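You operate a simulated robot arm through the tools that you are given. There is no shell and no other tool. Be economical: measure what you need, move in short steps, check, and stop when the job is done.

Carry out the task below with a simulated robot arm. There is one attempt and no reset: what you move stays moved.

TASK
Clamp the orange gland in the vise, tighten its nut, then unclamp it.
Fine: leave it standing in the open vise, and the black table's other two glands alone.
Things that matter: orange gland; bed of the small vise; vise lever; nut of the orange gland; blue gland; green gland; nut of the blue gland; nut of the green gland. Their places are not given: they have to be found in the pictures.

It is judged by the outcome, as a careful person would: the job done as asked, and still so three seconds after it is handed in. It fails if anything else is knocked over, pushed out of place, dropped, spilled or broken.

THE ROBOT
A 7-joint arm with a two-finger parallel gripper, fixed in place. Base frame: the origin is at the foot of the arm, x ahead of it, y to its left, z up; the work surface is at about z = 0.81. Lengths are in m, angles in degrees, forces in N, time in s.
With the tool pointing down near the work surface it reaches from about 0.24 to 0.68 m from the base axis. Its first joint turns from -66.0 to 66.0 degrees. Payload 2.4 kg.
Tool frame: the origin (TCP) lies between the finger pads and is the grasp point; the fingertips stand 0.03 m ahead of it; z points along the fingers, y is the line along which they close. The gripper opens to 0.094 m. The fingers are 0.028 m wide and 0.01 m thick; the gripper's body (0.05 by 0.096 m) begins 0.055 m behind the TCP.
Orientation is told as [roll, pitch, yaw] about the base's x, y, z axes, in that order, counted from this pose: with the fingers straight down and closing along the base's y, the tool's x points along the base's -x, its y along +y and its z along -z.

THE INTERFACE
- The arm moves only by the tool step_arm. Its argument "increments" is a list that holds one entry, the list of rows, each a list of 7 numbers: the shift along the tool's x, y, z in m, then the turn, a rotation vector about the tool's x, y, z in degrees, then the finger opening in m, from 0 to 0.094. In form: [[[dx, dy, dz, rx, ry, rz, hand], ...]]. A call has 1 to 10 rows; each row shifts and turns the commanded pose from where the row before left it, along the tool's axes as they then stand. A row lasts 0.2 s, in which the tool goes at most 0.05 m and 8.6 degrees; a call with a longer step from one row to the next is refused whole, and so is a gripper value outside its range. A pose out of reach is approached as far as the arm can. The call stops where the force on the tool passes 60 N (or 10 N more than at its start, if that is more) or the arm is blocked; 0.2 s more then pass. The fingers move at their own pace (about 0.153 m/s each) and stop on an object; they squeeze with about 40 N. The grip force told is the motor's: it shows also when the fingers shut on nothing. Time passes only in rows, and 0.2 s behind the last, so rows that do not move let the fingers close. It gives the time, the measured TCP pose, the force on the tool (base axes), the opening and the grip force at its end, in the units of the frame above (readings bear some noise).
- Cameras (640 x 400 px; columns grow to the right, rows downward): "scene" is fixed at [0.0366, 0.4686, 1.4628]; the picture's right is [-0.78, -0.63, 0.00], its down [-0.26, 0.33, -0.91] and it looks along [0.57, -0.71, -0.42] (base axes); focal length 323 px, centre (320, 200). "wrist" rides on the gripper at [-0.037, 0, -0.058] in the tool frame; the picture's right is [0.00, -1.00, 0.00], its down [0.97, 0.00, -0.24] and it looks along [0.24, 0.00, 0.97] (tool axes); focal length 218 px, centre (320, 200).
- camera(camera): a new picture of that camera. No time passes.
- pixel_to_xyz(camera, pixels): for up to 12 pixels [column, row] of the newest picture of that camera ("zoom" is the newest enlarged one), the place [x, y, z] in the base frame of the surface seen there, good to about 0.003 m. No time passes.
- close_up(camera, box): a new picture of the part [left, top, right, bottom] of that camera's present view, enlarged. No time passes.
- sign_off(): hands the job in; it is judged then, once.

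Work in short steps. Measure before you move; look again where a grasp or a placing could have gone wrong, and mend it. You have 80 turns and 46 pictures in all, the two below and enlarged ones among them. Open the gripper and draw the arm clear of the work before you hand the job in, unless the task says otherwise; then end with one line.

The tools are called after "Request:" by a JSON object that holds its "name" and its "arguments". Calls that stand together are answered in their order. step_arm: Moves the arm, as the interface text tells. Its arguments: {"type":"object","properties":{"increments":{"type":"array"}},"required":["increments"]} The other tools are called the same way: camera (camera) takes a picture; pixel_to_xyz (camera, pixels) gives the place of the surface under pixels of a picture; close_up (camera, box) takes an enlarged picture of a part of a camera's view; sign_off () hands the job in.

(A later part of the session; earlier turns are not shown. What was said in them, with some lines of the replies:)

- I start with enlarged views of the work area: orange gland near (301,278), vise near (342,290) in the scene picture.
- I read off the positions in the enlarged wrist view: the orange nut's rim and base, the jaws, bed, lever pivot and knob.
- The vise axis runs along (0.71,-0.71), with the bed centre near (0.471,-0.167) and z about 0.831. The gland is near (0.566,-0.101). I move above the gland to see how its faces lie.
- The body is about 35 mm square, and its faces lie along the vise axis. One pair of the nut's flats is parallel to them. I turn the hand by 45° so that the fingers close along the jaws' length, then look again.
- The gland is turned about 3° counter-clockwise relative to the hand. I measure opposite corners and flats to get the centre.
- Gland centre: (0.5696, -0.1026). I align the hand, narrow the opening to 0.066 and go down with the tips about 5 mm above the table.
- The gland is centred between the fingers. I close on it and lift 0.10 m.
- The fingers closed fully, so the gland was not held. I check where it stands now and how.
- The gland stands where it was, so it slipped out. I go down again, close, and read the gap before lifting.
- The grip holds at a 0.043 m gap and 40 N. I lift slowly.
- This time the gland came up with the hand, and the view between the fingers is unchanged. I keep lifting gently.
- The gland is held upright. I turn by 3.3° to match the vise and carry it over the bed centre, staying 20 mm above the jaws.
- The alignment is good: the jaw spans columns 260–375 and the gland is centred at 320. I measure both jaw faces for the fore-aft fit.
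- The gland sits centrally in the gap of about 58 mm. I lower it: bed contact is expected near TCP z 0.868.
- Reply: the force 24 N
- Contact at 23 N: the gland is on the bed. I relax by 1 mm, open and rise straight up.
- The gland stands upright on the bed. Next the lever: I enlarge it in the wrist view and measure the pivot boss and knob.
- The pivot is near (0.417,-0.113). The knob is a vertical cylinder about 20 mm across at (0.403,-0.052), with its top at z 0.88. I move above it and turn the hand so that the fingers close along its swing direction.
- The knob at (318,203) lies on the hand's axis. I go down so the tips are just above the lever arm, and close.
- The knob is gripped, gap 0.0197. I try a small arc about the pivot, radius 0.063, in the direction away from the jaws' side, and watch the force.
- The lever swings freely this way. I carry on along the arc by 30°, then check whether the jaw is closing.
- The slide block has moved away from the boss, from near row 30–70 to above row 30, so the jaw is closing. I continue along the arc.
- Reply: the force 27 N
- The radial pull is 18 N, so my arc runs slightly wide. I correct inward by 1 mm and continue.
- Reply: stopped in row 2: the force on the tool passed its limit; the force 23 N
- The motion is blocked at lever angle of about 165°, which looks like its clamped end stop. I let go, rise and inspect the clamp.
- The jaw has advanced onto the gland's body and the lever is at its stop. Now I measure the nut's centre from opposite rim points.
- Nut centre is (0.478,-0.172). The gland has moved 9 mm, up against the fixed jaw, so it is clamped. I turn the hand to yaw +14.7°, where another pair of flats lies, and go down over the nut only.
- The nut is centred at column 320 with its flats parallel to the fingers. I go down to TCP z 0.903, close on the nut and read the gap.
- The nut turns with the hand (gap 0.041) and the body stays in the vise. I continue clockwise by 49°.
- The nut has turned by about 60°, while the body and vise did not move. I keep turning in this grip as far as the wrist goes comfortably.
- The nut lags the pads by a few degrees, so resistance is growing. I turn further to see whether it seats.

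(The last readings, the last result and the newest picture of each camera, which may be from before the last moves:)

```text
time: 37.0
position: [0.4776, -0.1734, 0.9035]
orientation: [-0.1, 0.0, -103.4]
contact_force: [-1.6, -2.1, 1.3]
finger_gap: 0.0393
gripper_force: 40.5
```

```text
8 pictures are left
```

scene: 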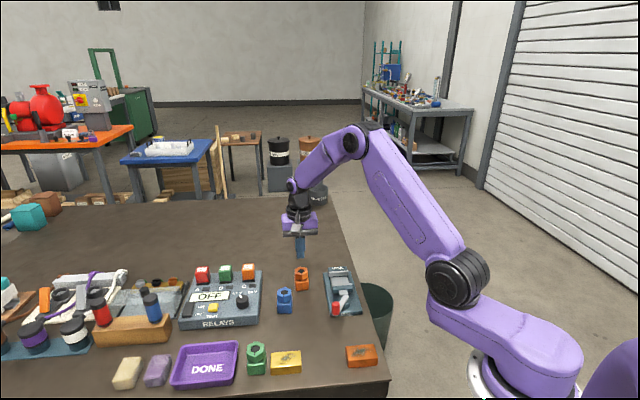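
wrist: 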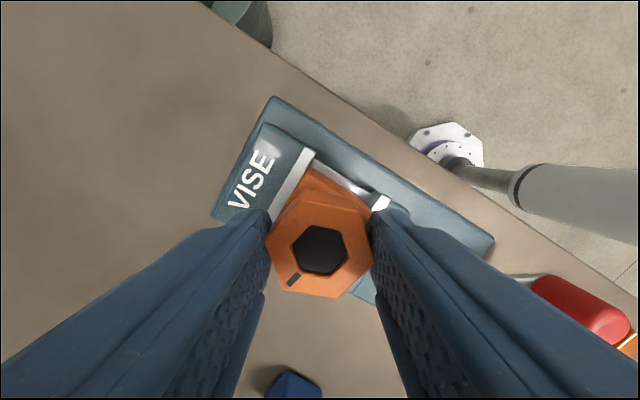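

The mark swung from about 30° to 48° in the hand, so the pads slipped: the nut seems to have seated near yaw -85°. I regrip squarely on the flats and try once more to be sure.

Request:
{"name": "step_arm", "arguments": {"increments": [[[0, 0, 0, 0, 0, 0, 0.06], [0, 0, 0, 0, 0, 0, 0.06], [0, 0, 0, 0, 0, -6, 0.06], [0, 0, 0, 0, 0, -6, 0.06], [0, 0, 0, 0, 0, -6, 0.06], [0, 0, 0, 0, 0, 0, 0.02], [0, 0, 0, 0, 0, 0, 0.02], [0, 0, 0, 0, 0, 0, 0.02]]]}}

Request:
{"name": "close_up", "arguments": {"camera": "wrist", "box": [200, 140, 440, 320]}}

Request:
{"name": "step_arm", "arguments": {"increments": [[[0, 0, 0, 0, 0, 5, 0.02], [0, 0, 0, 0, 0, 5, 0.02], [0, 0, 0, 0, 0, 5, 0.02], [0, 0, 0, 0, 0, 0, 0.02]]]}}

Request:
{"name": "close_up", "arguments": {"camera": "wrist", "box": [200, 140, 440, 320]}}

```text
time: 38.8
position: [0.4774, -0.1733, 0.9031]
orientation: [-0.1, 0.2, -85.1]
contact_force: [1.8, 0.9, 0.2]
finger_gap: 0.0412
gripper_force: 40.1
```

```text
2.22 times, centred on (320, 230) of wrist
```

zoom: 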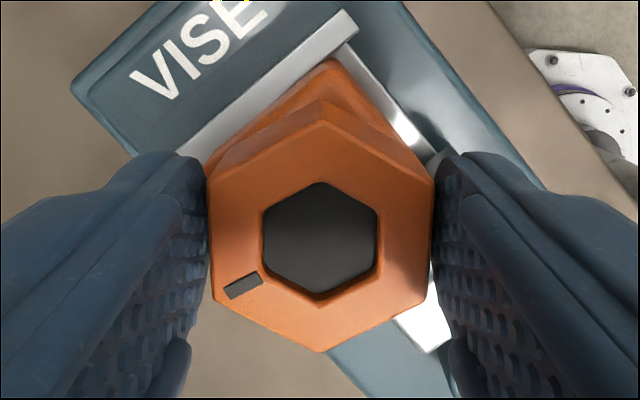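

```text
time: 39.8
position: [0.4767, -0.1727, 0.9033]
orientation: [0.0, 0.0, -100.3]
contact_force: [-2.8, -0.1, 2.8]
finger_gap: 0.04
gripper_force: 39.7
```

```text
2.22 times, centred on (320, 230) of wrist
```

zoom: 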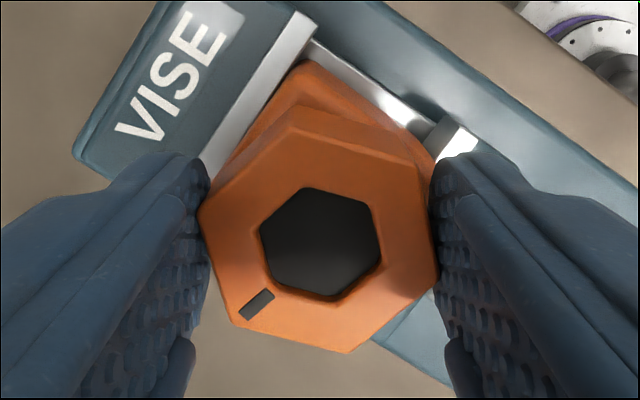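

The body and vise stay put and the nut no longer turns: it is tight. I open, rise, and turn the hand back toward the lever.

Request:
{"name": "step_arm", "arguments": {"increments": [[[0, 0, 0, 0, 0, -6, 0.05], [0, 0, 0, 0, 0, 0, 0.06], [0, 0, -0.02, 0, 0, 0, 0.06], [0, 0, -0.04, 0, 0, 0, 0.06], [0, 0, -0.02, 0, 0, -8.5, 0.06], [0, 0, 0, 0, 0, -8.5, 0.06], [0, 0, 0, 0, 0, -8.5, 0.06], [0, 0, 0, 0, 0, -8.5, 0.06], [0, 0, 0, 0, 0, -8.5, 0.06], [0, 0, 0, 0, 0, -8.5, 0.06]]]}}

```text
time: 42.0
position: [0.4765, -0.1721, 0.9828]
orientation: [-0.1, 0.1, -43.1]
contact_force: [0.6, 0.7, 0.9]
finger_gap: 0.06
gripper_force: 0.0
```

Request:
{"name": "step_arm", "arguments": {"increments": [[[0, 0, 0, 0, 0, -7, 0.05], [0, 0, 0, 0, 0, -7, 0.05], [0, 0, 0, 0, 0, -7, 0.05], [0, 0, 0, 0, 0, -7, 0.05], [0.0336, 0.0105, 0, 0, 0, 0, 0.05], [0.0336, 0.0105, 0, 0, 0, 0, 0.05], [0.0336, 0.0105, 0, 0, 0, 0, 0.05], [0.0336, 0.0105, 0, 0, 0, 0, 0.05], [0, 0, 0, 0, 0, 0, 0.05]]]}}

Request:
{"name": "camera", "arguments": {"camera": "wrist"}}

```text
time: 44.0
position: [0.3577, -0.098, 0.9833]
orientation: [0.0, 0.1, -15.3]
contact_force: [0.0, 0.4, 0.4]
finger_gap: 0.05
gripper_force: 0.1
```

```text
5 pictures are left
```

wrist: 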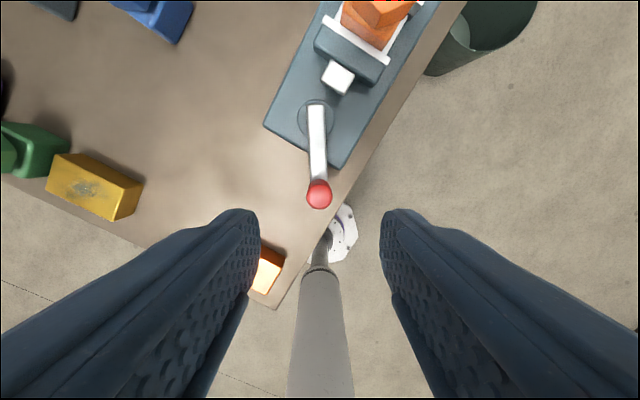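

The knob at (319,195) is centred. I go down, grip it, and swing the lever back along the arc by 30°.

Request:
{"name": "step_arm", "arguments": {"increments": [[[0, 0.001, 0.035, 0, 0, 0, 0.05], [0, 0, 0.035, 0, 0, 0, 0.05], [0, 0, 0.026, 0, 0, 0, 0.05], [0, 0, 0, 0, 0, 0, 0.01], [0, 0, 0, 0, 0, 0, 0.01], [0, 0, 0, 0, 0, 0, 0.01]]]}}

Request:
{"name": "step_arm", "arguments": {"increments": [[[-0.0004, 0.0054, 0, 0, 0, 5, 0.01], [-0.0003, 0.0054, 0, 0, 0, 5, 0.01], [-0.0003, 0.0054, 0, 0, 0, 5, 0.01], [-0.0003, 0.0054, 0, 0, 0, 5, 0.01], [-0.0003, 0.0054, 0, 0, 0, 5, 0.01], [-0.0003, 0.0054, 0, 0, 0, 5, 0.01], [0, 0, 0, 0, 0, 0, 0.01]]]}}

```text
time: 45.4
position: [0.3569, -0.0962, 0.8865]
orientation: [0.0, 0.2, -15.1]
contact_force: [-4.5, 1.7, -2.4]
finger_gap: 0.0198
gripper_force: 45.4
```

```text
time: 47.0
position: [0.3737, -0.0658, 0.888]
orientation: [-0.1, 0.4, -45.0]
contact_force: [-13.9, 13.6, 18.8]
finger_gap: 0.0197
gripper_force: 45.0
```

A mild outward force of 19 N shows the arc is slightly tight, so I ease it outward and finish the swing back to the open position.

Request:
{"name": "step_arm", "arguments": {"increments": [[[0.0006, 0.0056, 0, 0, 0, 5.3, 0.01], [0.0, 0.0056, 0, 0, 0, 5.3, 0.01], [-0.0002, 0.0056, 0, 0, 0, 5.3, 0.01], [-0.0002, 0.0056, 0, 0, 0, 5.3, 0.01], [-0.0002, 0.0056, 0, 0, 0, 5.3, 0.01], [0, 0, 0, 0, 0, 0, 0.01]]]}}

Request:
{"name": "close_up", "arguments": {"camera": "scene", "box": [290, 240, 386, 336]}}

```text
time: 48.4
position: [0.3983, -0.0523, 0.8886]
orientation: [0.1, 0.0, -71.9]
contact_force: [-5.5, 6.3, -3.9]
finger_gap: 0.0199
gripper_force: 45.4
```

```text
4.17 times, centred on (338, 288) of scene
```

zoom: 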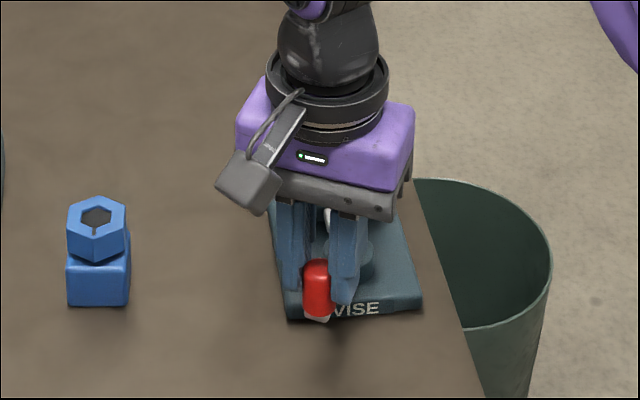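

Nearly there; I go the last 5°, to where the lever started.

Request:
{"name": "step_arm", "arguments": {"increments": [[[-0.0002, 0.0056, 0, 0, 0, 5.2, 0.01], [0, 0, 0, 0, 0, 0, 0.01], [0, 0, 0, 0, 0, 0, 0.03], [0, 0, 0, 0, 0, 0, 0.05], [0, 0, 0, 0, 0, 0, 0.05], [0, 0, -0.03, 0, 0, 0, 0.05], [0, 0, -0.04, 0, 0, 0, 0.05], [0, 0, -0.04, 0, 0, 0, 0.05], [0, 0, -0.04, 0, 0, 0, 0.05]]]}}

Request:
{"name": "camera", "arguments": {"camera": "wrist"}}

```text
time: 50.4
position: [0.4033, -0.0507, 1.0385]
orientation: [-0.2, 0.1, -76.9]
contact_force: [-0.2, 0.3, -0.1]
finger_gap: 0.0501
gripper_force: 0.0
```

```text
3 pictures are left
```

wrist: 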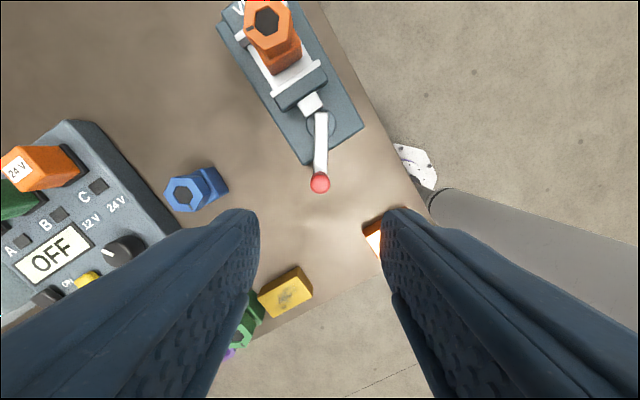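

The jaw is back and the bed shows between it and the upright gland, so the vise is open. I draw the arm up and check with the scene camera.

Request:
{"name": "step_arm", "arguments": {"increments": [[[0, 0, -0.04, 0, 0, 0, 0.08], [0, 0, -0.04, 0, 0, 0, 0.08], [0, 0, -0.04, 0, 0, 0, 0.08], [0, 0, -0.04, 0, 0, 0, 0.08], [0, 0, 0, 0, 0, 0, 0.08]]]}}

Request:
{"name": "close_up", "arguments": {"camera": "scene", "box": [240, 240, 400, 380]}}

```text
time: 51.5
position: [0.404, -0.0518, 1.1986]
orientation: [-0.1, 0.1, -76.9]
contact_force: [0.0, 0.2, -1.3]
finger_gap: 0.08
gripper_force: 0.0
```

```text
2.86 times, centred on (320, 310) of scene
```

zoom: 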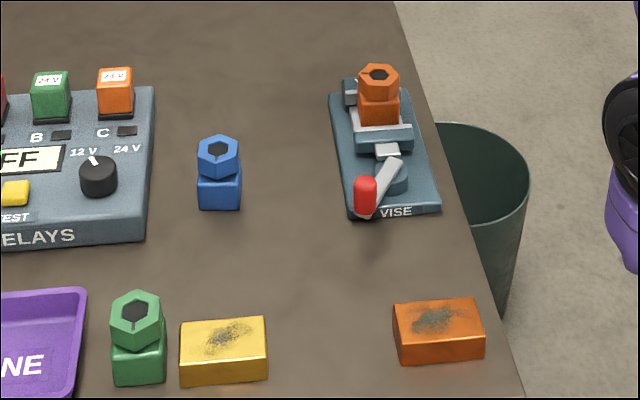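

The orange gland stands in the open vise with its nut turned, and the blue and green glands have not moved. I hand the job in.

Request:
{"name": "sign_off", "arguments": {}}

```text
The job is handed in.
```

The orange gland was clamped, its nut turned about 100° clockwise until it stopped turning, and it was unclamped; it now stands upright in the open vise, and the blue and green glands were not touched.
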